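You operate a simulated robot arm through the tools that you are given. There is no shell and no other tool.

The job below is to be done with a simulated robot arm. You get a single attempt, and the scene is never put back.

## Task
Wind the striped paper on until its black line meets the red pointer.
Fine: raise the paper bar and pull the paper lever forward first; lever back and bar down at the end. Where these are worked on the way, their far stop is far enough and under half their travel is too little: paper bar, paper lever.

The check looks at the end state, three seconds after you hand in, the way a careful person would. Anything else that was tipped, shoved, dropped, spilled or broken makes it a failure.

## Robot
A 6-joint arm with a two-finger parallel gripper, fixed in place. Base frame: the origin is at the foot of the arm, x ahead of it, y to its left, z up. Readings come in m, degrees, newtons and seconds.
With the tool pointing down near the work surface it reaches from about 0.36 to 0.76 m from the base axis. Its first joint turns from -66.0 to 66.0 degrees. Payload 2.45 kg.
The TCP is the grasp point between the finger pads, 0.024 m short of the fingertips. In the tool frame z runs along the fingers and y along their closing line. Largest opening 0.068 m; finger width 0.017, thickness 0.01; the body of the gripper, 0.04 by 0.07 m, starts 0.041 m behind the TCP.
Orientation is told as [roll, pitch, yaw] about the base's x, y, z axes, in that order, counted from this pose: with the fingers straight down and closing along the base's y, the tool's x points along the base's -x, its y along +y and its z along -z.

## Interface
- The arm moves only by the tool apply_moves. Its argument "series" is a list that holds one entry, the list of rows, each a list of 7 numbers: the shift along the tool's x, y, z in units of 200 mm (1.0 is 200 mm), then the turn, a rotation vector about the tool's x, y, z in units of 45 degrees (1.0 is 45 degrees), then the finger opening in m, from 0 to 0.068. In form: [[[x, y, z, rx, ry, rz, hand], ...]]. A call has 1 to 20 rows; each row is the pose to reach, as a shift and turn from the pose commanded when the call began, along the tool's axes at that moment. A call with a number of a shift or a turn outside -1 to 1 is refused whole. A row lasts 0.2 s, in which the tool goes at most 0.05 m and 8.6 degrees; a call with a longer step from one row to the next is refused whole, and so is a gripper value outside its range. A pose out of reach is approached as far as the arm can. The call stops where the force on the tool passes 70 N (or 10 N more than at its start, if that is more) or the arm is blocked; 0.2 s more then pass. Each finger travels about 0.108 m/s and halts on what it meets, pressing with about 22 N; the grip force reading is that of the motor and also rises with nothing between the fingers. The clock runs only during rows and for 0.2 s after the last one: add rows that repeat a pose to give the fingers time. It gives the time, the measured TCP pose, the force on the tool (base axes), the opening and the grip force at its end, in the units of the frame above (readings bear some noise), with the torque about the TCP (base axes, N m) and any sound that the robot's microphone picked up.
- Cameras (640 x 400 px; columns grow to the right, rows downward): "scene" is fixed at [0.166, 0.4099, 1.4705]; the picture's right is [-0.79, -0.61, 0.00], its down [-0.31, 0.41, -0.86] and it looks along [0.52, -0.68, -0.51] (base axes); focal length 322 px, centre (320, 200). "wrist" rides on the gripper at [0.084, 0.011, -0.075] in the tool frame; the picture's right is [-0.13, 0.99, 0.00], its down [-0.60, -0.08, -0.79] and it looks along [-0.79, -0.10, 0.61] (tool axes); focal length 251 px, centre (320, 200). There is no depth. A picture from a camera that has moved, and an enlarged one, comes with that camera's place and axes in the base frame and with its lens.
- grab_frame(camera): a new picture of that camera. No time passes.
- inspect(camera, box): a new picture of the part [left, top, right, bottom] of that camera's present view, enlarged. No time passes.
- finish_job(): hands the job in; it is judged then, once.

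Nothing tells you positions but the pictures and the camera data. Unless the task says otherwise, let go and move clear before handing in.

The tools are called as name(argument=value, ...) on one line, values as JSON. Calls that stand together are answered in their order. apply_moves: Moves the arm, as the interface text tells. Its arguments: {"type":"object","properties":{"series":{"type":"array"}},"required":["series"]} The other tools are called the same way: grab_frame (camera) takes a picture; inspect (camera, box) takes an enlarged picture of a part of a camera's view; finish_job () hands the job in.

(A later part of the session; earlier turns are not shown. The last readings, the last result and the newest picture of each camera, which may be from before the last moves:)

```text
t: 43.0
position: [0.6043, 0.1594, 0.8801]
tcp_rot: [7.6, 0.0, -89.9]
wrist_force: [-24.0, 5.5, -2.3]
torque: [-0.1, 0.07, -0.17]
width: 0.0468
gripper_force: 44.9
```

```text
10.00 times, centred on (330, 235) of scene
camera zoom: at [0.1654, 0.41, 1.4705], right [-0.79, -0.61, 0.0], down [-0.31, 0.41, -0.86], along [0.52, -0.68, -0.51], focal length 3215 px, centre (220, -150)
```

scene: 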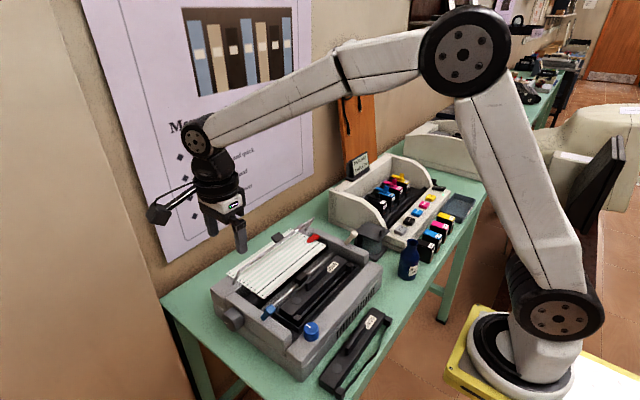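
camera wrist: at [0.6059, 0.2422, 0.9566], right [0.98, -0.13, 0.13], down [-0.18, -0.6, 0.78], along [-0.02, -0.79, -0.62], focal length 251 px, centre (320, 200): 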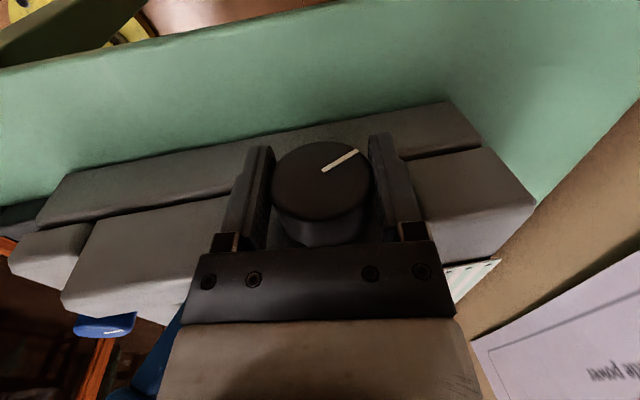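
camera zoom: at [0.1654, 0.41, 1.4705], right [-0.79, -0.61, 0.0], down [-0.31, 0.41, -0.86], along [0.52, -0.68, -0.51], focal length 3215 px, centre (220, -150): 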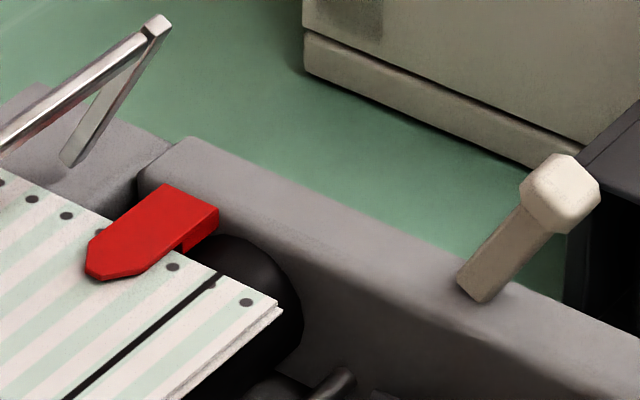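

The knob is gripped at 46.8 mm with a small sideways load, which I'll relax by 2 mm. Now I'll turn it about 21 degrees so the top moves toward the back, and check the paper.

apply_moves(series=[[[0, -0.008, 0, 0.1, 0, 0, 0.035], [0, -0.008, 0, 0.22, 0, 0, 0.035], [0, -0.008, 0, 0.34, 0, 0, 0.035], [0, -0.008, 0, 0.467, 0, 0, 0.035], [0, -0.008, 0, 0.467, 0, 0, 0.035]]])

grab_frame(camera="wrist")

inspect(camera="scene", box=[300, 215, 360, 255])

inspect(camera="scene", box=[210, 230, 330, 320])

```text
t: 44.2
position: [0.6047, 0.1582, 0.8802]
tcp_rot: [-13.0, 0.1, -90.0]
wrist_force: [-4.5, 16.0, -21.3]
torque: [-0.1, 0.04, 0.3]
width: 0.0468
gripper_force: 45.8
```

```text
taken
camera wrist: at [0.6333, 0.242, 0.9518], right [0.97, -0.13, -0.22], down [0.1, -0.6, 0.79], along [-0.24, -0.79, -0.57], focal length 251 px, centre (320, 200)
```

wrist: 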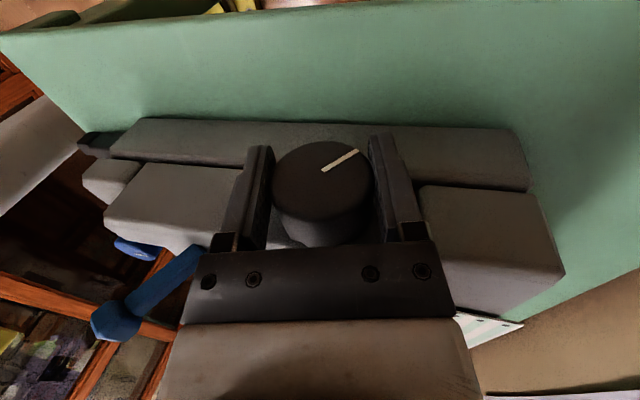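

```text
10.00 times, centred on (330, 235) of scene
camera zoom: at [0.1663, 0.4104, 1.4703], right [-0.79, -0.61, 0.0], down [-0.31, 0.41, -0.86], along [0.52, -0.68, -0.51], focal length 3215 px, centre (220, -150)
```

zoom: 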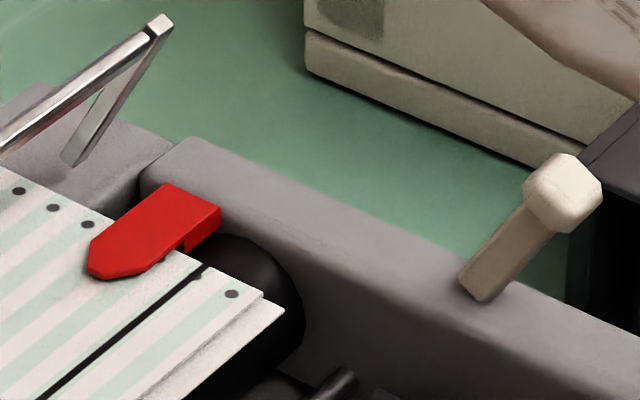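

```text
4.44 times, centred on (270, 275) of scene
camera zoom: at [0.1663, 0.4104, 1.4703], right [-0.79, -0.61, 0.0], down [-0.31, 0.41, -0.86], along [0.52, -0.68, -0.51], focal length 1429 px, centre (542, -133)
```

zoom: 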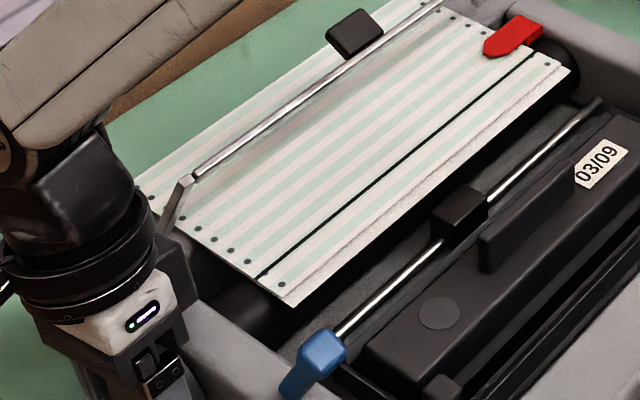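

The paper is feeding the right way, about 4.6 mm for 20 degrees of knob. I'll keep turning on this grip to about 42 degrees of tilt.

apply_moves(series=[[[0, 0, 0, 0.16, 0, 0, 0.035], [0, 0, 0, 0.32, 0, 0, 0.035], [0, 0, 0, 0.48, 0, 0, 0.035], [0, 0, 0, 0.64, 0, 0, 0.035], [0, 0, 0, 0.64, 0, 0, 0.035]]])

grab_frame(camera="wrist")

inspect(camera="scene", box=[300, 215, 360, 255])

grab_frame(camera="scene")

```text
t: 45.4
position: [0.6104, 0.1588, 0.8835]
tcp_rot: [-40.8, 0.0, -90.1]
wrist_force: [16.5, 16.4, 14.5]
torque: [-3.0, -3.6, 0.52]
width: 0.0466
gripper_force: 45.8
```

```text
taken
camera wrist: at [0.668, 0.2418, 0.9349], right [0.75, -0.13, -0.65], down [0.46, -0.6, 0.65], along [-0.48, -0.79, -0.39], focal length 251 px, centre (320, 200)
```

wrist: 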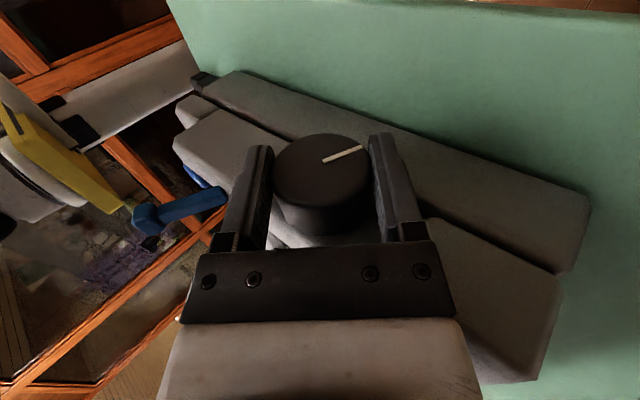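

```text
10.00 times, centred on (330, 235) of scene
camera zoom: at [0.1661, 0.4103, 1.4703], right [-0.79, -0.61, 0.0], down [-0.31, 0.41, -0.86], along [0.52, -0.68, -0.51], focal length 3215 px, centre (220, -150)
```

zoom: 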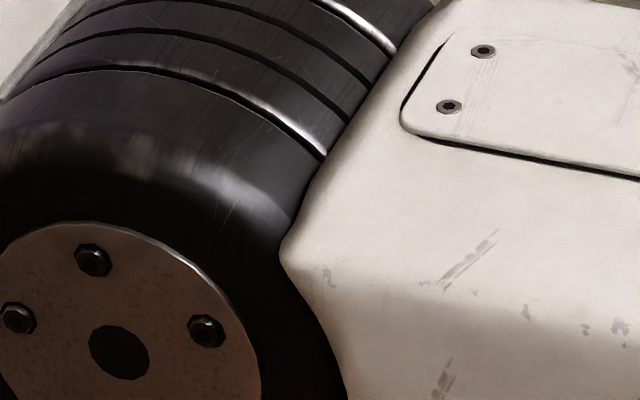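

```text
taken
```

scene: 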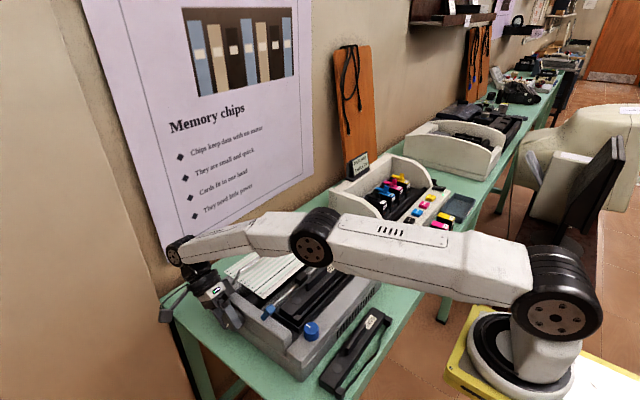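

The torque rose to about 3.6 Nm near the end and the arm now hides the paper from the scene camera. I'll open the fingers, swing back to the start tilt and look before going on.

apply_moves(series=[[[0, 0, 0, 0, 0, 0, 0.068], [0, 0, 0, 0, 0, 0, 0.068], [0, 0, 0, -0.16, 0, 0, 0.068], [0, 0, 0, -0.32, 0, 0, 0.068], [0, 0, 0, -0.48, 0, 0, 0.068], [0, 0, 0, -0.64, 0, 0, 0.068], [0, 0, 0, -0.64, 0, 0, 0.068]]])

grab_frame(camera="wrist")

inspect(camera="scene", box=[300, 215, 360, 255])

inspect(camera="scene", box=[200, 210, 400, 390])

```text
t: 47.0
position: [0.6075, 0.1569, 0.8811]
tcp_rot: [-12.8, -0.1, -89.9]
wrist_force: [-0.3, -0.7, 0.4]
torque: [0.01, 0.02, 0.0]
width: 0.0679
gripper_force: 0.0
```

```text
taken
camera wrist: at [0.6337, 0.2412, 0.9527], right [0.97, -0.13, -0.22], down [0.1, -0.6, 0.79], along [-0.23, -0.79, -0.57], focal length 251 px, centre (320, 200)
```

wrist: 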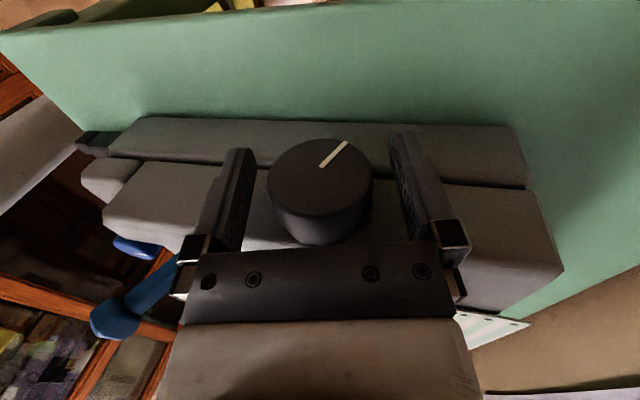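

```text
10.00 times, centred on (330, 235) of scene
camera zoom: at [0.166, 0.4099, 1.4705], right [-0.79, -0.61, 0.0], down [-0.31, 0.41, -0.86], along [0.52, -0.68, -0.51], focal length 3215 px, centre (220, -150)
```

zoom: 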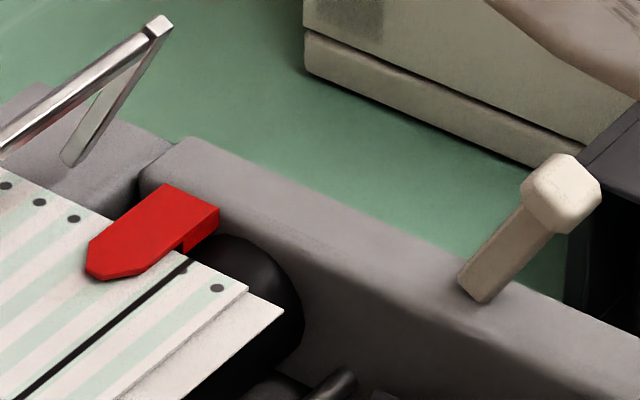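

```text
2.22 times, centred on (300, 300) of scene
camera zoom: at [0.166, 0.4099, 1.4705], right [-0.79, -0.61, 0.0], down [-0.31, 0.41, -0.86], along [0.52, -0.68, -0.51], focal length 714 px, centre (364, -22)
```

zoom: 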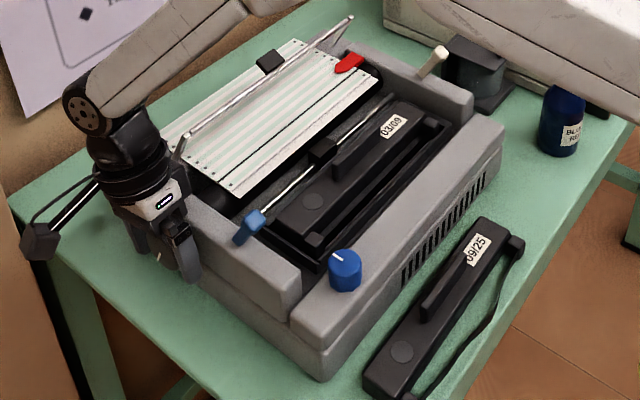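

Total feed so far is about 10 mm with both levers and bar still in place; the extra torque came from tilting too far, so I'll stay within about 20 degrees from now on. Tilting back to -10 degrees and re-gripping.

apply_moves(series=[[[0, -0.008, 0, -0.17, 0, 0, 0.068], [0, -0.008, 0, -0.34, 0, 0, 0.068], [0, -0.008, 0, -0.5, 0, 0, 0.068], [0, -0.008, 0, -0.5, 0, 0, 0.055], [0, -0.008, 0, -0.5, 0, 0, 0.035], [0, -0.008, 0, -0.5, 0, 0, 0.035]]])

grab_frame(camera="wrist")

```text
t: 48.4
position: [0.6042, 0.1572, 0.8808]
tcp_rot: [9.7, 0.1, -89.9]
wrist_force: [0.5, 1.5, -1.0]
torque: [0.33, -0.02, 0.22]
width: 0.0468
gripper_force: 44.8
```

```text
taken
camera wrist: at [0.6028, 0.241, 0.9584], right [0.98, -0.13, 0.17], down [-0.21, -0.6, 0.77], along [0.0, -0.79, -0.62], focal length 251 px, centre (320, 200)
```

wrist: 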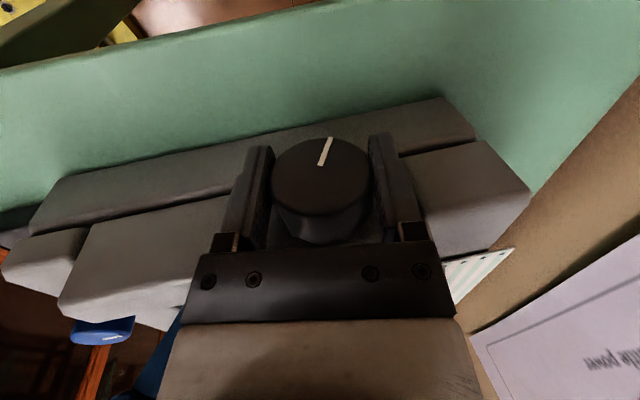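

The grip is now well centred with almost no side load. I'll turn another 30 degrees.

apply_moves(series=[[[0, 0, 0, 0.132, 0, 0, 0.035], [0, 0, 0, 0.264, 0, 0, 0.035], [0, 0, 0, 0.396, 0, 0, 0.035], [0, 0, 0, 0.528, 0, 0, 0.035], [0, 0, 0, 0.66, 0, 0, 0.035], [0, 0, 0, 0.66, 0, 0, 0.035]]])

grab_frame(camera="wrist")

inspect(camera="scene", box=[300, 215, 360, 255])

```text
t: 49.8
position: [0.6063, 0.1576, 0.8813]
tcp_rot: [-19.6, 0.0, -90.0]
wrist_force: [22.5, 0.8, -12.4]
torque: [-0.83, -0.08, 0.37]
width: 0.0467
gripper_force: 44.8
```

```text
taken
camera wrist: at [0.6422, 0.2411, 0.9496], right [0.93, -0.13, -0.34], down [0.19, -0.61, 0.77], along [-0.3, -0.79, -0.54], focal length 251 px, centre (320, 200)
```

wrist: 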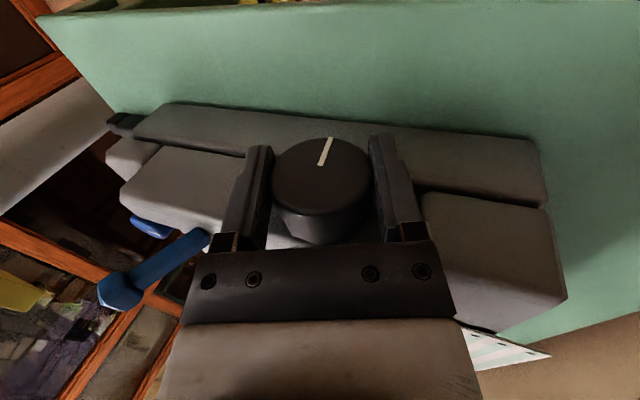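

```text
10.00 times, centred on (330, 235) of scene
camera zoom: at [0.1669, 0.41, 1.4703], right [-0.79, -0.61, 0.0], down [-0.31, 0.41, -0.86], along [0.52, -0.68, -0.51], focal length 3215 px, centre (220, -150)
```

zoom: 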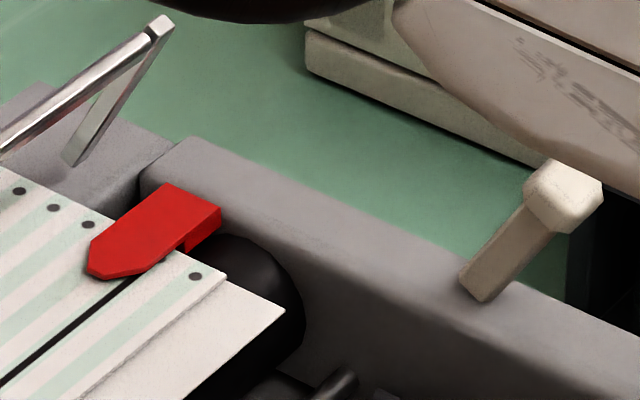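

That turn fed another 7.4 mm without slipping; roughly 13–15 mm remain. I'll open, tilt back, re-grip and turn again.

apply_moves(series=[[[0, 0, 0, 0, 0, 0, 0.068], [0, 0, 0, 0, 0, 0, 0.068], [0, 0, 0, -0.17, 0, 0, 0.068], [0, 0, 0, -0.34, 0, 0, 0.068], [0, 0, 0, -0.5, 0, 0, 0.068], [0, 0, 0, -0.66, 0, 0, 0.068], [0, 0, 0, -0.66, 0, 0, 0.055], [0, 0, 0, -0.66, 0, 0, 0.035], [0, 0, 0, -0.66, 0, 0, 0.035]]])

grab_frame(camera="wrist")

inspect(camera="scene", box=[300, 215, 360, 255])

```text
t: 51.8
position: [0.6038, 0.1582, 0.8807]
tcp_rot: [9.5, 0.0, -89.9]
wrist_force: [-2.6, 1.6, 0.4]
torque: [0.42, 0.02, 0.13]
width: 0.0466
gripper_force: 44.7
```

```text
taken
camera wrist: at [0.6031, 0.2408, 0.9576], right [0.98, -0.13, 0.17], down [-0.21, -0.6, 0.77], along [0.0, -0.79, -0.62], focal length 251 px, centre (320, 200)
```

wrist: 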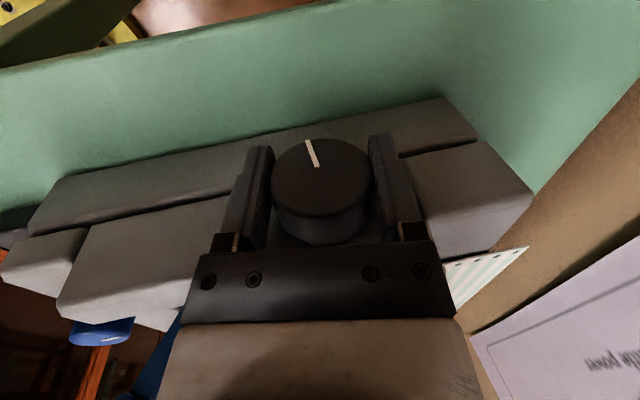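

```text
10.00 times, centred on (330, 235) of scene
camera zoom: at [0.1659, 0.4099, 1.4705], right [-0.79, -0.61, 0.0], down [-0.31, 0.41, -0.86], along [0.52, -0.68, -0.51], focal length 3215 px, centre (220, -150)
```

zoom: 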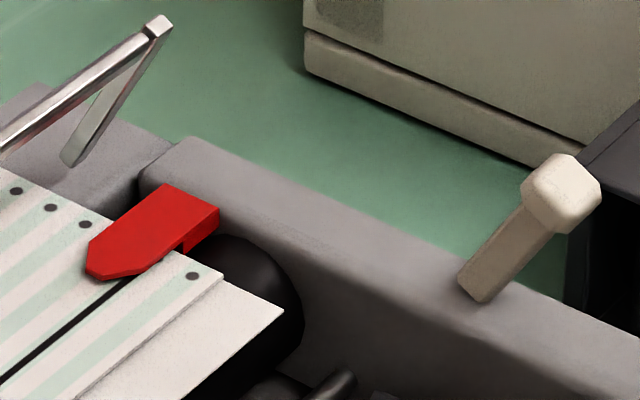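

The paper held its place while I re-gripped. I'll turn another 29 degrees.

apply_moves(series=[[[0, 0, 0, 0.132, 0, 0, 0.035], [0, 0, 0, 0.264, 0, 0, 0.035], [0, 0, 0, 0.396, 0, 0, 0.035], [0, 0, 0, 0.528, 0, 0, 0.035], [0, 0, 0, 0.65, 0, 0, 0.035], [0, 0, 0, 0.65, 0, 0, 0.035]]])

apply_moves(series=[[[0, 0, 0, 0, 0, 0, 0.068], [0, 0, 0, 0, 0, 0, 0.068], [0, 0, 0, -0.17, 0, 0, 0.068], [0, 0, 0, -0.34, 0, 0, 0.068], [0, 0, 0, -0.44, 0, 0, 0.068], [0, 0, 0, -0.44, 0, 0, 0.068]]])

grab_frame(camera="wrist")

inspect(camera="scene", box=[300, 215, 360, 255])

inspect(camera="scene", box=[300, 225, 330, 250])

```text
t: 53.2
position: [0.6067, 0.1572, 0.8809]
tcp_rot: [-19.4, 0.1, -90.0]
wrist_force: [15.3, 5.9, -18.2]
torque: [0.12, -0.08, 0.3]
width: 0.0468
gripper_force: 44.8
```

```text
t: 54.6
position: [0.6051, 0.158, 0.8817]
tcp_rot: [0.3, 0.0, -89.9]
wrist_force: [0.6, -0.6, 0.3]
torque: [0.03, 0.01, 0.0]
width: 0.0679
gripper_force: 0.0
```

```text
taken
camera wrist: at [0.6157, 0.2409, 0.9574], right [0.99, -0.13, 0.0], down [-0.08, -0.6, 0.79], along [-0.1, -0.79, -0.61], focal length 251 px, centre (320, 200)
```

wrist: 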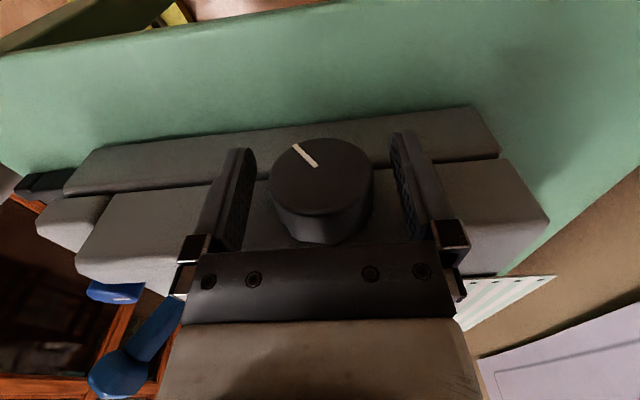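

```text
10.00 times, centred on (330, 235) of scene
camera zoom: at [0.166, 0.4099, 1.4705], right [-0.79, -0.61, 0.0], down [-0.31, 0.41, -0.86], along [0.52, -0.68, -0.51], focal length 3215 px, centre (220, -150)
```

zoom: 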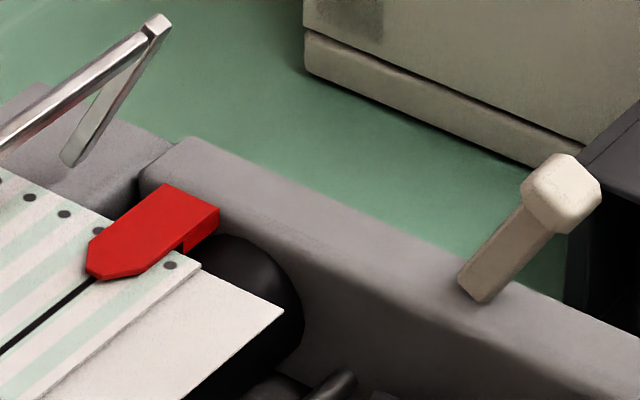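

```text
16.00 times, centred on (315, 238) of scene
camera zoom: at [0.166, 0.4099, 1.4705], right [-0.79, -0.61, 0.0], down [-0.31, 0.41, -0.86], along [0.52, -0.68, -0.51], focal length 5144 px, centre (400, -400)
```

zoom: 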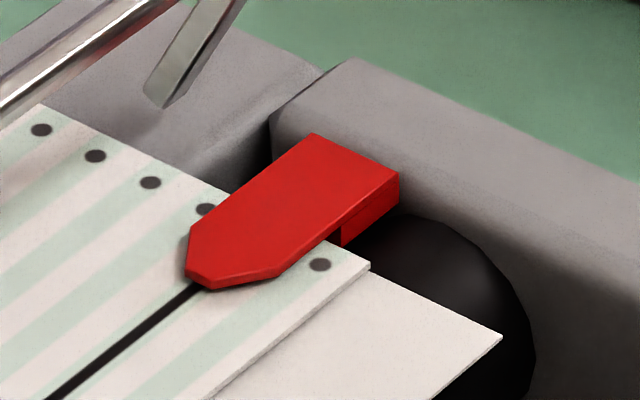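

The black line now runs almost into the pointer's tip. Since the pointer sits a little above the paper, I'll lift the arm and view it along the line's own direction to judge the gap without parallax.

apply_moves(series=[[[0, 0, -0.2, 0, 0, 0, 0.068], [0, 0, -0.4, 0, 0, 0, 0.068], [0, 0, -0.6, 0, 0, 0, 0.068], [0, 0, -0.8, 0, 0, 0, 0.068], [0, 0.04, -0.95, 0, 0, 0, 0.068], [-0.2, 0.08, -0.95, 0, 0, 0, 0.068], [-0.4, 0.08, -0.95, 0, 0, 0, 0.068], [-0.6, 0.08, -0.95, 0, 0, 0, 0.068], [-0.6, 0.08, -0.95, 0, 0, 0, 0.068]]])

grab_frame(camera="wrist")

```text
t: 56.6
position: [0.6216, 0.0422, 1.0755]
tcp_rot: [0.2, 0.0, -89.9]
wrist_force: [-1.3, 0.4, -0.2]
torque: [0.01, -0.01, 0.01]
width: 0.0682
gripper_force: 0.1
```

```text
taken
camera wrist: at [0.6312, 0.1244, 1.1509], right [0.99, -0.13, 0.0], down [-0.08, -0.6, 0.79], along [-0.1, -0.79, -0.61], focal length 251 px, centre (320, 200)
```

wrist: 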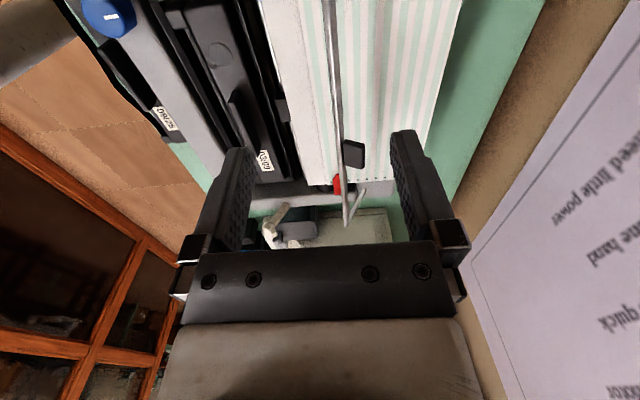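

The raised bar hides the pointer from here, so I'll shift the camera 40 mm toward the robot and a bit nearer.

apply_moves(series=[[[-0.1, -0.1, 0, 0, 0, 0, 0.068], [-0.2, -0.2, 0, 0, 0, 0, 0.068], [-0.2, -0.2, 0, 0, 0, 0, 0.068]]])

grab_frame(camera="wrist")

inspect(camera="wrist", box=[300, 130, 400, 210])

```text
t: 57.4
position: [0.5824, -0.0028, 1.0727]
tcp_rot: [0.1, -0.1, -89.9]
wrist_force: [0.7, 0.3, -0.3]
torque: [-0.01, 0.02, 0.0]
width: 0.068
gripper_force: 0.0
```

```text
taken
camera wrist: at [0.5929, 0.0813, 1.1493], right [0.99, -0.13, 0.0], down [-0.08, -0.6, 0.79], along [-0.1, -0.79, -0.61], focal length 251 px, centre (320, 200)
```

wrist: 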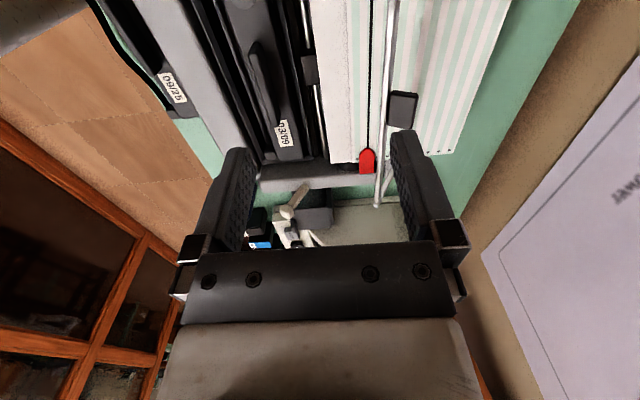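

```text
5.00 times, centred on (350, 170) of wrist
camera zoom: at [0.5929, 0.0813, 1.1493], right [0.99, -0.13, 0.0], down [-0.08, -0.6, 0.79], along [-0.1, -0.79, -0.61], focal length 1257 px, centre (170, 350)
```

zoom: 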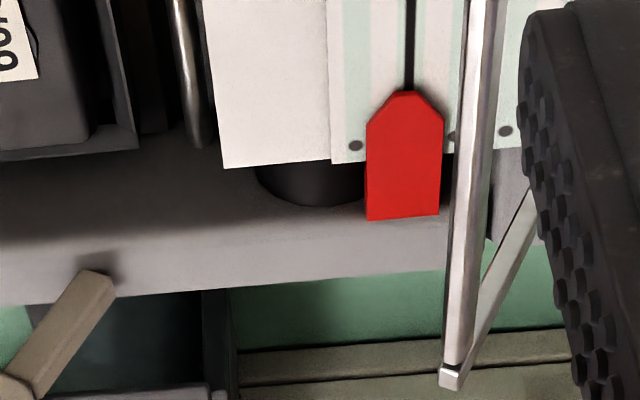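

From this view the line runs right into the pointer's tip, perhaps slightly past its centre toward the back. I'll zoom in further to measure the offset.

inspect(camera="wrist", box=[355, 130, 385, 170])

inspect(camera="wrist", box=[340, 0, 400, 40])

```text
10.00 times, centred on (370, 150) of wrist
camera zoom: at [0.5929, 0.0813, 1.1493], right [0.99, -0.13, 0.0], down [-0.08, -0.6, 0.79], along [-0.1, -0.79, -0.61], focal length 2514 px, centre (-180, 700)
```

zoom: 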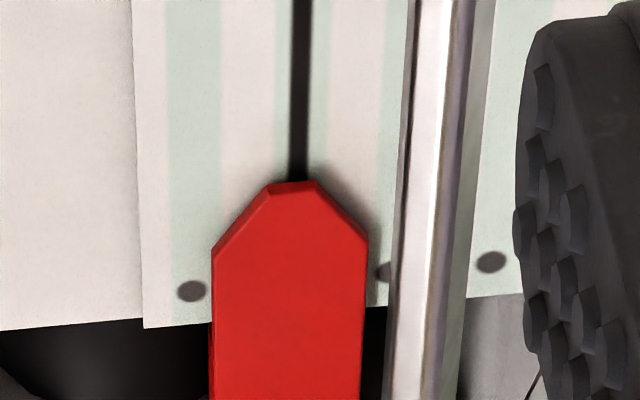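

```text
10.00 times, centred on (370, 20) of wrist
camera zoom: at [0.5929, 0.0813, 1.1493], right [0.99, -0.13, 0.0], down [-0.08, -0.6, 0.79], along [-0.1, -0.79, -0.61], focal length 2514 px, centre (-180, 2000)
```

zoom: 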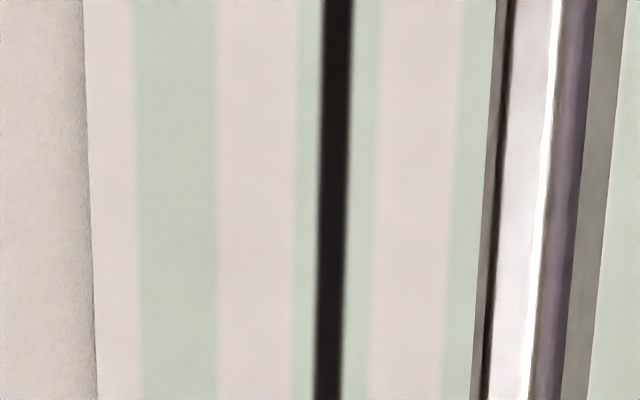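

Measured carefully, the line is about 1 mm past the pointer's centre, so a small back-turn of about 4 degrees would make it exact. I'll go back to the knob along the same path.

apply_moves(series=[[[0.2, 0.06, 0, 0, 0, 0, 0.068], [0.4, 0.12, 0, 0, 0, 0, 0.068], [0.6, 0.12, 0, 0, 0, 0, 0.068], [0.8, 0.12, 0, 0, 0, 0, 0.068], [0.8, 0.12, 0.2, 0, 0, 0, 0.068], [0.8, 0.12, 0.4, 0, 0, 0, 0.068], [0.8, 0.12, 0.6, 0, 0, 0, 0.068], [0.8, 0.12, 0.8, 0, 0, 0, 0.068], [0.8, 0.12, 0.95, 0, 0, 0, 0.068], [0.8, 0.12, 0.95, 0, 0, 0, 0.068]]])

grab_frame(camera="wrist")

inspect(camera="scene", box=[300, 225, 330, 250])

```text
t: 59.6
position: [0.6029, 0.1532, 0.8806]
tcp_rot: [0.2, 0.1, -90.0]
wrist_force: [1.0, -0.3, 0.4]
torque: [-0.01, 0.01, 0.01]
width: 0.0681
gripper_force: 0.1
```

```text
taken
camera wrist: at [0.6137, 0.237, 0.957], right [0.99, -0.13, 0.0], down [-0.08, -0.6, 0.79], along [-0.1, -0.79, -0.61], focal length 251 px, centre (320, 200)
```

wrist: 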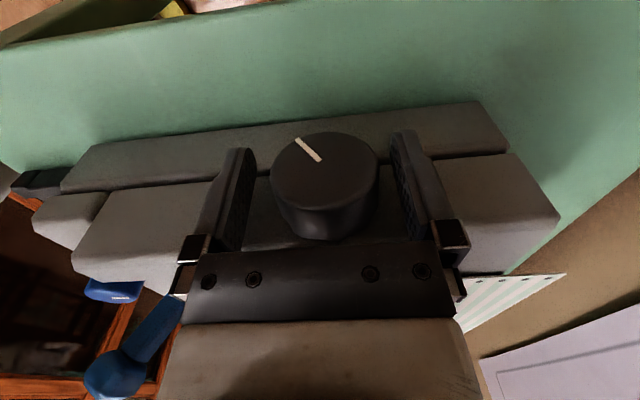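

```text
16.00 times, centred on (315, 238) of scene
camera zoom: at [0.166, 0.4099, 1.4705], right [-0.79, -0.61, 0.0], down [-0.31, 0.41, -0.86], along [0.52, -0.68, -0.51], focal length 5144 px, centre (400, -400)
```

zoom: 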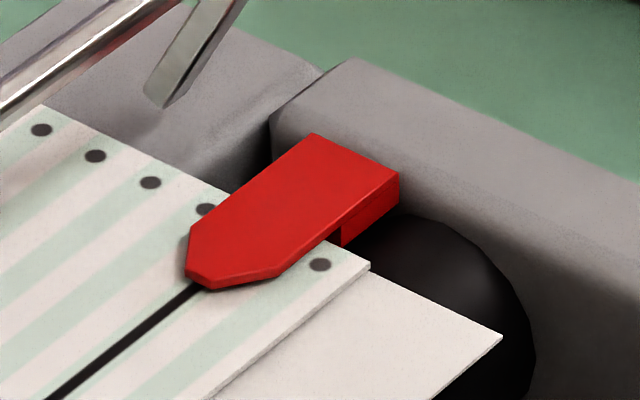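

I'm back at the knob, about 5 mm too far inward; I'll correct that, grip, and turn back about 4 degrees.

apply_moves(series=[[[0.023, 0.008, 0, 0, 0, 0, 0.068], [0.023, 0.008, 0, 0, 0, 0, 0.055], [0.023, 0.008, 0, 0, 0, 0, 0.035], [0.023, 0.008, 0, 0, 0, 0, 0.035]]])

inspect(camera="scene", box=[300, 225, 330, 250])

```text
t: 60.6
position: [0.6055, 0.159, 0.8812]
tcp_rot: [0.2, 0.0, -90.1]
wrist_force: [2.8, -0.5, -3.3]
torque: [-0.14, 0.01, -0.01]
width: 0.0469
gripper_force: 44.9
```

```text
16.00 times, centred on (315, 238) of scene
camera zoom: at [0.1661, 0.4099, 1.4704], right [-0.79, -0.61, 0.0], down [-0.31, 0.41, -0.86], along [0.52, -0.68, -0.51], focal length 5144 px, centre (400, -400)
```

zoom: 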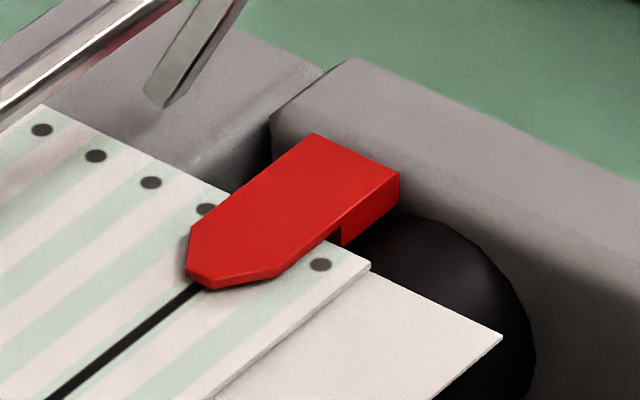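

The grip is centred. Now the small back-turn of about 4 degrees, then open.

apply_moves(series=[[[0, 0, 0, -0.045, 0, 0, 0.035], [0, 0, 0, -0.085, 0, 0, 0.035], [0, 0, 0, -0.085, 0, 0, 0.035], [0, 0, 0, -0.085, 0, 0, 0.068], [0, 0, 0, -0.085, 0, 0, 0.068]]])

inspect(camera="scene", box=[300, 225, 330, 250])

grab_frame(camera="wrist")

```text
t: 61.8
position: [0.6045, 0.1608, 0.8818]
tcp_rot: [4.1, 0.1, -90.0]
wrist_force: [0.4, 0.0, -0.1]
torque: [0.01, 0.02, 0.04]
width: 0.068
gripper_force: 0.1
```

```text
16.00 times, centred on (315, 238) of scene
camera zoom: at [0.166, 0.4099, 1.4705], right [-0.79, -0.61, 0.0], down [-0.31, 0.41, -0.86], along [0.52, -0.68, -0.51], focal length 5144 px, centre (400, -400)
```

zoom: 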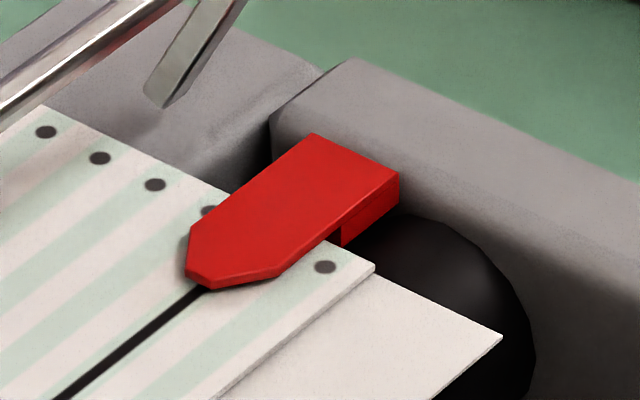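

```text
taken
camera wrist: at [0.6114, 0.2439, 0.9586], right [0.99, -0.13, 0.07], down [-0.13, -0.6, 0.78], along [-0.06, -0.79, -0.62], focal length 251 px, centre (320, 200)
```

wrist: 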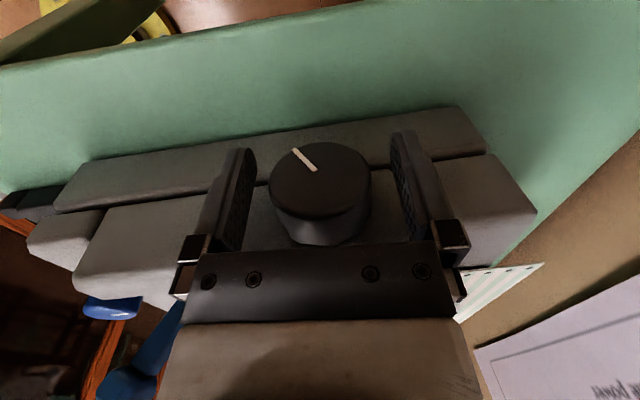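

The line has moved back about 1 mm. I'll lift away from the knob and view the pointer again from the same spot as before.

apply_moves(series=[[[0, 0, 0, 0.09, 0, 0, 0.068], [0, 0.014, -0.2, 0.09, 0, 0, 0.068], [0, 0.028, -0.4, 0.09, 0, 0, 0.068], [0, 0.042, -0.6, 0.09, 0, 0, 0.068], [0, 0.056, -0.8, 0.09, 0, 0, 0.068], [0, 0.066, -0.948, 0.09, 0, 0, 0.068], [-0.2, 0.036, -0.95, 0.09, 0, 0, 0.068], [-0.4, 0.006, -0.953, 0.09, 0, 0, 0.068], [-0.6, -0.03, -0.956, 0.09, 0, 0, 0.068], [-0.8, -0.054, -0.956, 0.09, 0, 0, 0.068], [-0.8, -0.054, -0.956, 0.09, 0, 0, 0.068]]])

inspect(camera="wrist", box=[355, 130, 385, 170])

grab_frame(camera="wrist")

```text
t: 64.2
position: [0.5807, 0.0005, 1.0713]
tcp_rot: [0.1, 0.1, -89.9]
wrist_force: [0.1, -0.2, -0.3]
torque: [0.01, 0.0, 0.03]
width: 0.068
gripper_force: 0.0
```

```text
10.00 times, centred on (370, 150) of wrist
camera zoom: at [0.5927, 0.0843, 1.1491], right [0.99, -0.13, 0.0], down [-0.08, -0.6, 0.79], along [-0.1, -0.79, -0.61], focal length 2514 px, centre (-180, 700)
```

zoom: 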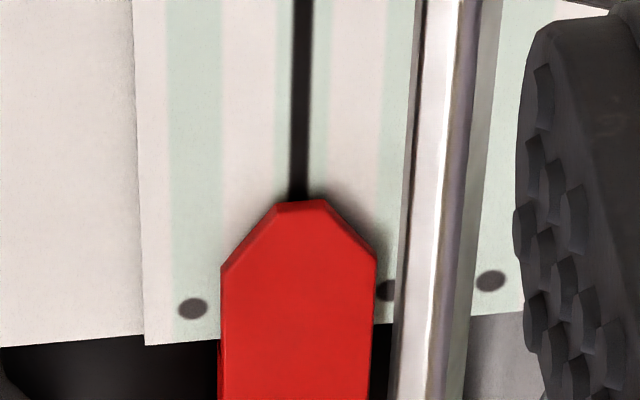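

```text
taken
camera wrist: at [0.5927, 0.0843, 1.1491], right [0.99, -0.13, 0.0], down [-0.08, -0.6, 0.79], along [-0.1, -0.79, -0.61], focal length 251 px, centre (320, 200)
```

wrist: 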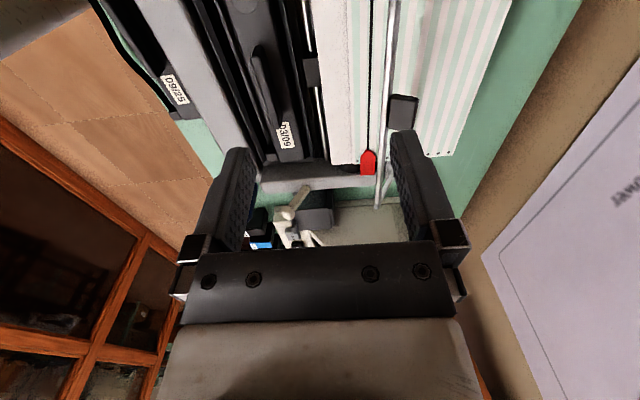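

The line now runs right into the middle of the pointer's tip from here. One more check from straight above the pointer's position to remove the remaining parallax.

apply_moves(series=[[[-0.05, 0.14, -0.05, 0, 0, 0, 0.068], [-0.05, 0.14, -0.05, 0, 0, 0, 0.068]]])

inspect(camera="wrist", box=[330, 130, 370, 170])

```text
t: 64.8
position: [0.6095, -0.0081, 1.0818]
tcp_rot: [-0.2, -0.1, -89.9]
wrist_force: [0.3, 0.5, 0.8]
torque: [0.01, 0.0, 0.03]
width: 0.0682
gripper_force: 0.1
```

```text
10.00 times, centred on (350, 150) of wrist
camera zoom: at [0.621, 0.0749, 1.1573], right [0.99, -0.13, 0.0], down [-0.08, -0.6, 0.79], along [-0.1, -0.79, -0.61], focal length 2514 px, centre (20, 700)
```

zoom: 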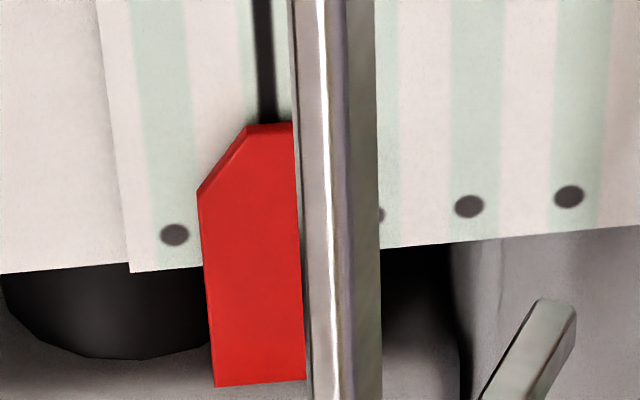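

The line meets the centre of the pointer to within a fraction of a millimetre. Winding is done, so now I'll turn the gripper back to its normal heading and go for the levers.

apply_moves(series=[[[-0.04, -0.075, -0.04, 0, 0, -0.16, 0.05], [-0.08, -0.15, -0.08, 0, 0, -0.33, 0.03], [-0.12, -0.225, -0.12, 0, 0, -0.5, 0.0], [-0.17, -0.3, -0.16, 0, 0, -0.67, 0.0], [-0.21, -0.375, -0.2, 0, 0, -0.84, 0.0], [-0.25, -0.45, -0.2, 0, 0, -1.0, 0.0], [-0.25, -0.45, -0.2, 0, 0, -1.0, 0.0]]])

apply_moves(series=[[[0, 0, 0, 0, 0, -0.16, 0.0], [0, 0, 0, 0, 0, -0.33, 0.0], [0, 0, 0, 0, 0, -0.5, 0.0], [0, 0, 0, 0, 0, -0.67, 0.0], [0, 0, 0, 0, 0, -0.84, 0.0], [0, 0, 0, 0, 0, -1.0, 0.0], [0, 0, 0, 0, 0, -1.0, 0.0]]])

grab_frame(camera="wrist")

inspect(camera="scene", box=[200, 210, 400, 390])

```text
t: 66.4
position: [0.5187, -0.0576, 1.1209]
tcp_rot: [0.0, 0.0, -44.9]
wrist_force: [-0.1, 0.4, 0.3]
torque: [-0.01, 0.0, -0.01]
width: 0.0
gripper_force: 22.0
```

```text
t: 68.0
position: [0.5215, -0.0575, 1.1209]
tcp_rot: [0.0, -0.1, 0.2]
wrist_force: [0.1, 0.5, 0.2]
torque: [0.03, 0.01, -0.01]
width: 0.0
gripper_force: 21.9
```

```text
taken
camera wrist: at [0.437, -0.0478, 1.1974], right [0.13, 0.99, 0.0], down [0.6, -0.08, 0.79], along [0.79, -0.1, -0.61], focal length 251 px, centre (320, 200)
```

wrist: 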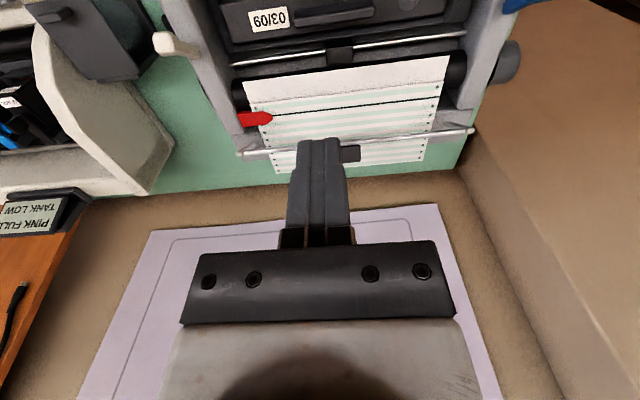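

```text
2.22 times, centred on (300, 300) of scene
camera zoom: at [0.166, 0.4099, 1.4705], right [-0.79, -0.61, 0.0], down [-0.31, 0.41, -0.86], along [0.52, -0.68, -0.51], focal length 714 px, centre (364, -22)
```

zoom: 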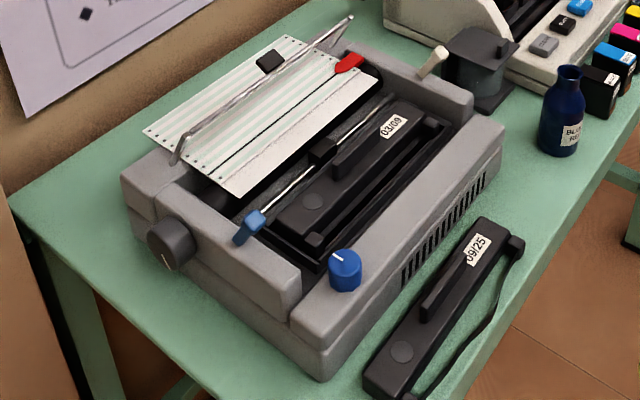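

Everything is in place from above. First I'll push the ivory lever back: closed fingers go down in front of its head near (0.482, -0.193).

apply_moves(series=[[[0.05, -0.17, 0.08, 0, 0, 0, 0.0], [0.1, -0.34, 0.16, 0, 0, 0, 0.0], [0.15, -0.51, 0.24, 0, 0, 0, 0.0], [0.1975, -0.6775, 0.31, 0, 0, 0, 0.0], [0.1975, -0.6775, 0.5, 0, 0, 0, 0.0], [0.1975, -0.6775, 0.65, 0, 0, 0, 0.0], [0.1975, -0.6775, 0.65, 0, 0, 0, 0.0]]])

grab_frame(camera="wrist")

inspect(camera="scene", box=[290, 190, 390, 270])

```text
t: 69.6
position: [0.4799, -0.1943, 0.9914]
tcp_rot: [0.1, 0.1, 0.1]
wrist_force: [0.5, 0.1, -0.1]
torque: [0.01, -0.01, 0.02]
width: 0.0001
gripper_force: 22.2
```

```text
taken
camera wrist: at [0.3964, -0.184, 1.0675], right [0.13, 0.99, 0.0], down [0.6, -0.08, 0.79], along [0.79, -0.1, -0.61], focal length 251 px, centre (320, 200)
```

wrist: 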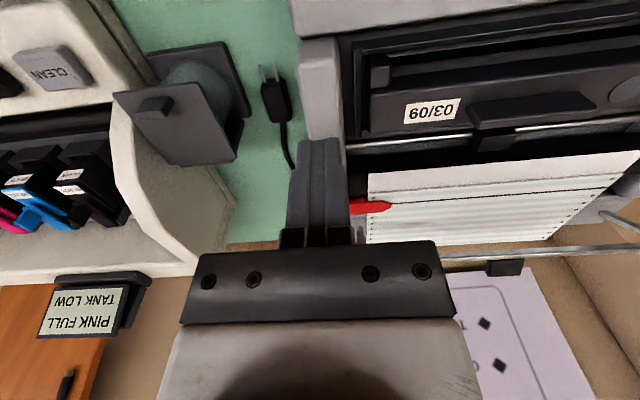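

```text
5.00 times, centred on (340, 230) of scene
camera zoom: at [0.166, 0.4099, 1.4705], right [-0.79, -0.61, 0.0], down [-0.31, 0.41, -0.86], along [0.52, -0.68, -0.51], focal length 1607 px, centre (220, 50)
```

zoom: 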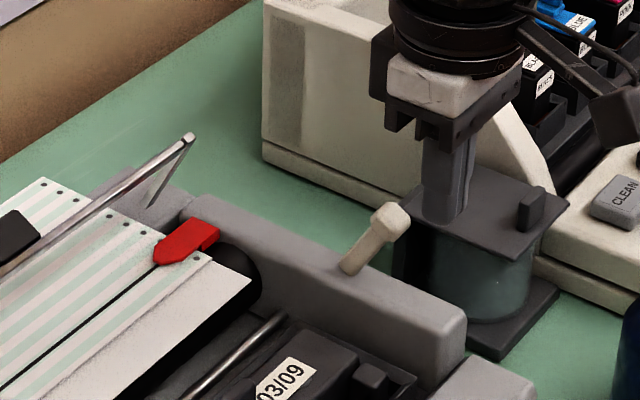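

The fingers are in front of the ivory lever and clear of the pot beside it. I'll lower and push the lever back.

apply_moves(series=[[[0, 0.005, 0.1, 0, 0, 0, 0.0], [0, 0.005, 0.2, 0, 0, 0, 0.0], [-0.06, 0.005, 0.2, 0, 0, 0, 0.0], [-0.12, 0.005, 0.2, 0, 0, 0, 0.0], [-0.18, 0.005, 0.2, 0, 0, 0, 0.0], [-0.24, 0.005, 0.2, 0, 0, 0, 0.0]]])

inspect(camera="scene", box=[290, 190, 390, 270])

```text
t: 71.0
position: [0.5275, -0.1933, 0.9493]
tcp_rot: [0.0, -0.1, 0.0]
wrist_force: [0.3, -0.5, -0.8]
torque: [0.02, -0.02, 0.01]
width: 0.0002
gripper_force: 21.9
```

```text
5.00 times, centred on (340, 230) of scene
camera zoom: at [0.166, 0.4099, 1.4705], right [-0.79, -0.61, 0.0], down [-0.31, 0.41, -0.86], along [0.52, -0.68, -0.51], focal length 1607 px, centre (220, 50)
```

zoom: 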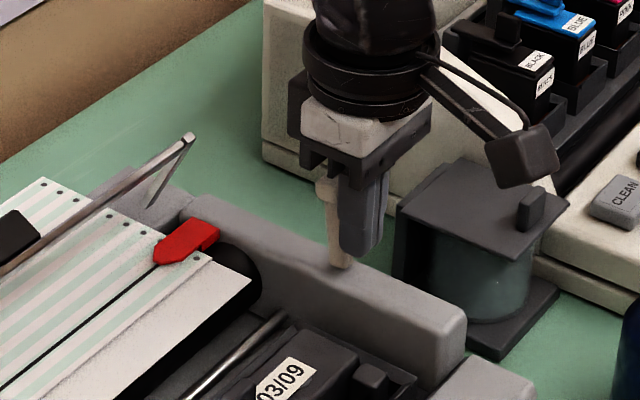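

The ivory lever is past upright; I'll continue pushing it to its rear stop.

apply_moves(series=[[[-0.05, 0, 0, 0, 0, 0, 0.0], [-0.1, 0, 0, 0, 0, 0, 0.0], [-0.1, 0, 0, 0, 0, 0, 0.0]]])

inspect(camera="scene", box=[290, 190, 390, 270])

```text
t: 71.8
position: [0.5417, -0.1914, 0.9504]
tcp_rot: [0.3, 1.0, 0.0]
wrist_force: [-55.0, -14.5, 33.7]
torque: [-0.88, 1.07, 0.23]
width: 0.0
gripper_force: 21.8
```

```text
5.00 times, centred on (340, 230) of scene
camera zoom: at [0.1639, 0.4097, 1.4708], right [-0.79, -0.61, 0.0], down [-0.31, 0.41, -0.86], along [0.52, -0.68, -0.51], focal length 1607 px, centre (220, 50)
```

zoom: 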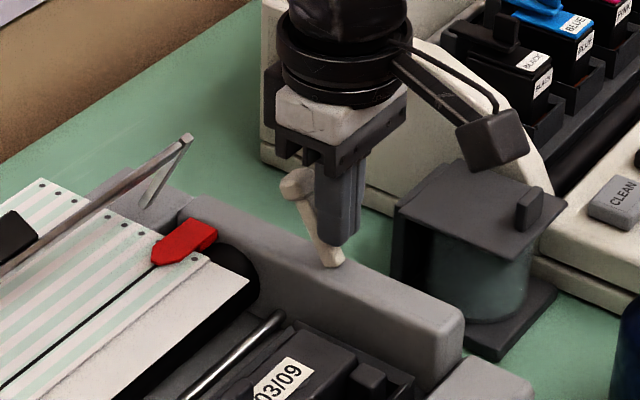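

The push met 55 N with the lever back where it was at the start, so it is at its rear stop. I'll back off and rise, then compare with the first picture.

apply_moves(series=[[[0.1, 0, 0, 0, 0, 0, 0.0], [0.15, 0, -0.1, 0, 0, 0, 0.0], [0.15, 0, -0.3, 0, 0, 0, 0.0], [0.15, 0, -0.5, 0, 0, 0, 0.0], [0.15, 0, -0.7, 0, 0, 0, 0.0], [0.15, 0.2, -0.75, 0, 0, 0, 0.0], [0.15, 0.4, -0.75, 0, 0, 0, 0.0], [0.15, 0.6, -0.75, 0, 0, 0, 0.0], [0.15, 0.6, -0.75, 0, 0, 0, 0.0]]])

inspect(camera="scene", box=[300, 215, 360, 255])

grab_frame(camera="wrist")

```text
t: 73.8
position: [0.5165, -0.0713, 1.1022]
tcp_rot: [0.1, 0.0, 0.1]
wrist_force: [-0.4, 0.5, 0.6]
torque: [0.02, 0.01, -0.01]
width: 0.0
gripper_force: 22.0
```

```text
10.00 times, centred on (330, 235) of scene
camera zoom: at [0.166, 0.4099, 1.4705], right [-0.79, -0.61, 0.0], down [-0.31, 0.41, -0.86], along [0.52, -0.68, -0.51], focal length 3215 px, centre (220, -150)
```

zoom: 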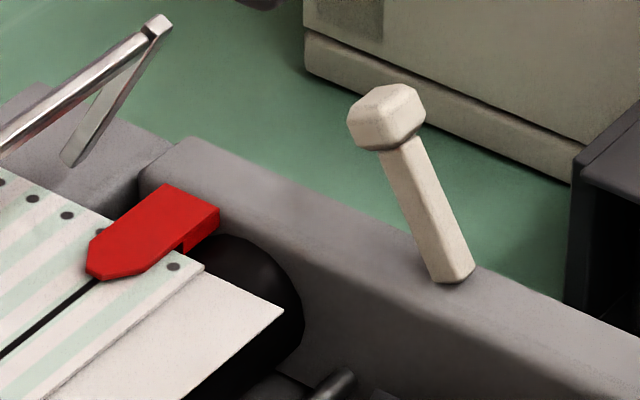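

```text
taken
camera wrist: at [0.4333, -0.0603, 1.1775], right [0.13, 0.99, 0.0], down [0.6, -0.08, 0.79], along [0.79, -0.1, -0.61], focal length 251 px, centre (320, 200)
```

wrist: 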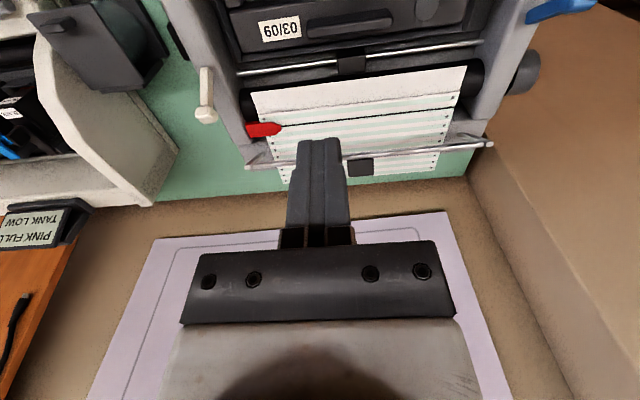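

The ivory lever is exactly back at its starting place. Next the blue lever, in the same way from the front side.

apply_moves(series=[[[0.04, 0.19, 0.04, 0, 0, 0, 0.0], [0.08, 0.38, 0.08, 0, 0, 0, 0.0], [0.12, 0.57, 0.12, 0, 0, 0, 0.0], [0.15, 0.76, 0.17, 0, 0, 0, 0.0], [0.1725, 0.9565, 0.21, 0, 0, 0, 0.0], [0.1725, 0.9565, 0.4, 0, 0, 0, 0.0], [0.1725, 0.9565, 0.555, 0, 0, 0, 0.0], [0.1725, 0.9565, 0.555, 0, 0, 0, 0.0]]])

grab_frame(camera="wrist")

inspect(camera="scene", box=[210, 250, 330, 340])

```text
t: 75.6
position: [0.4872, 0.119, 0.9908]
tcp_rot: [-0.1, 0.1, 0.0]
wrist_force: [0.0, -0.7, -0.9]
torque: [0.03, 0.01, 0.01]
width: 0.0
gripper_force: 22.3
```

```text
taken
camera wrist: at [0.4032, 0.1296, 1.0671], right [0.13, 0.99, 0.0], down [0.6, -0.08, 0.79], along [0.79, -0.1, -0.61], focal length 251 px, centre (320, 200)
```

wrist: 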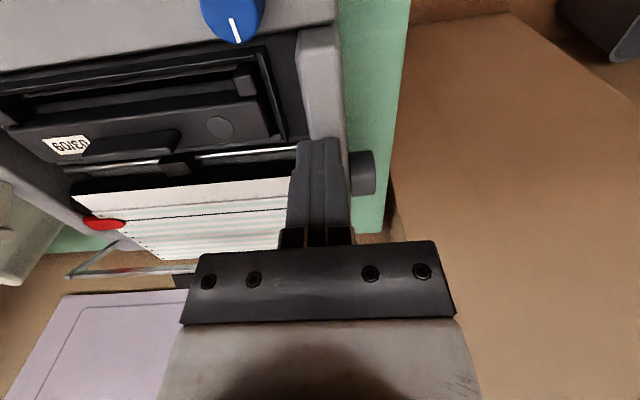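

```text
4.44 times, centred on (270, 295) of scene
camera zoom: at [0.166, 0.4099, 1.4705], right [-0.79, -0.61, 0.0], down [-0.31, 0.41, -0.86], along [0.52, -0.68, -0.51], focal length 1429 px, centre (542, -222)
```

zoom: 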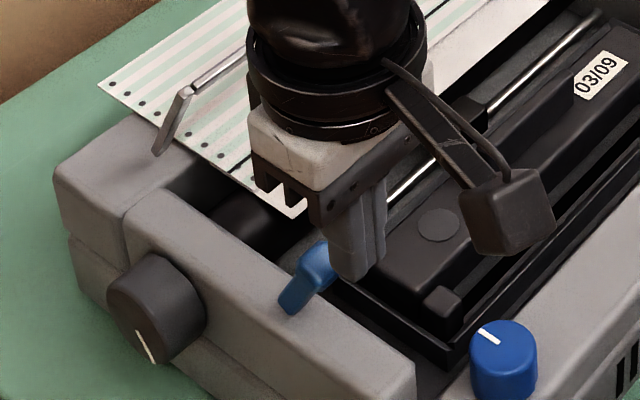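

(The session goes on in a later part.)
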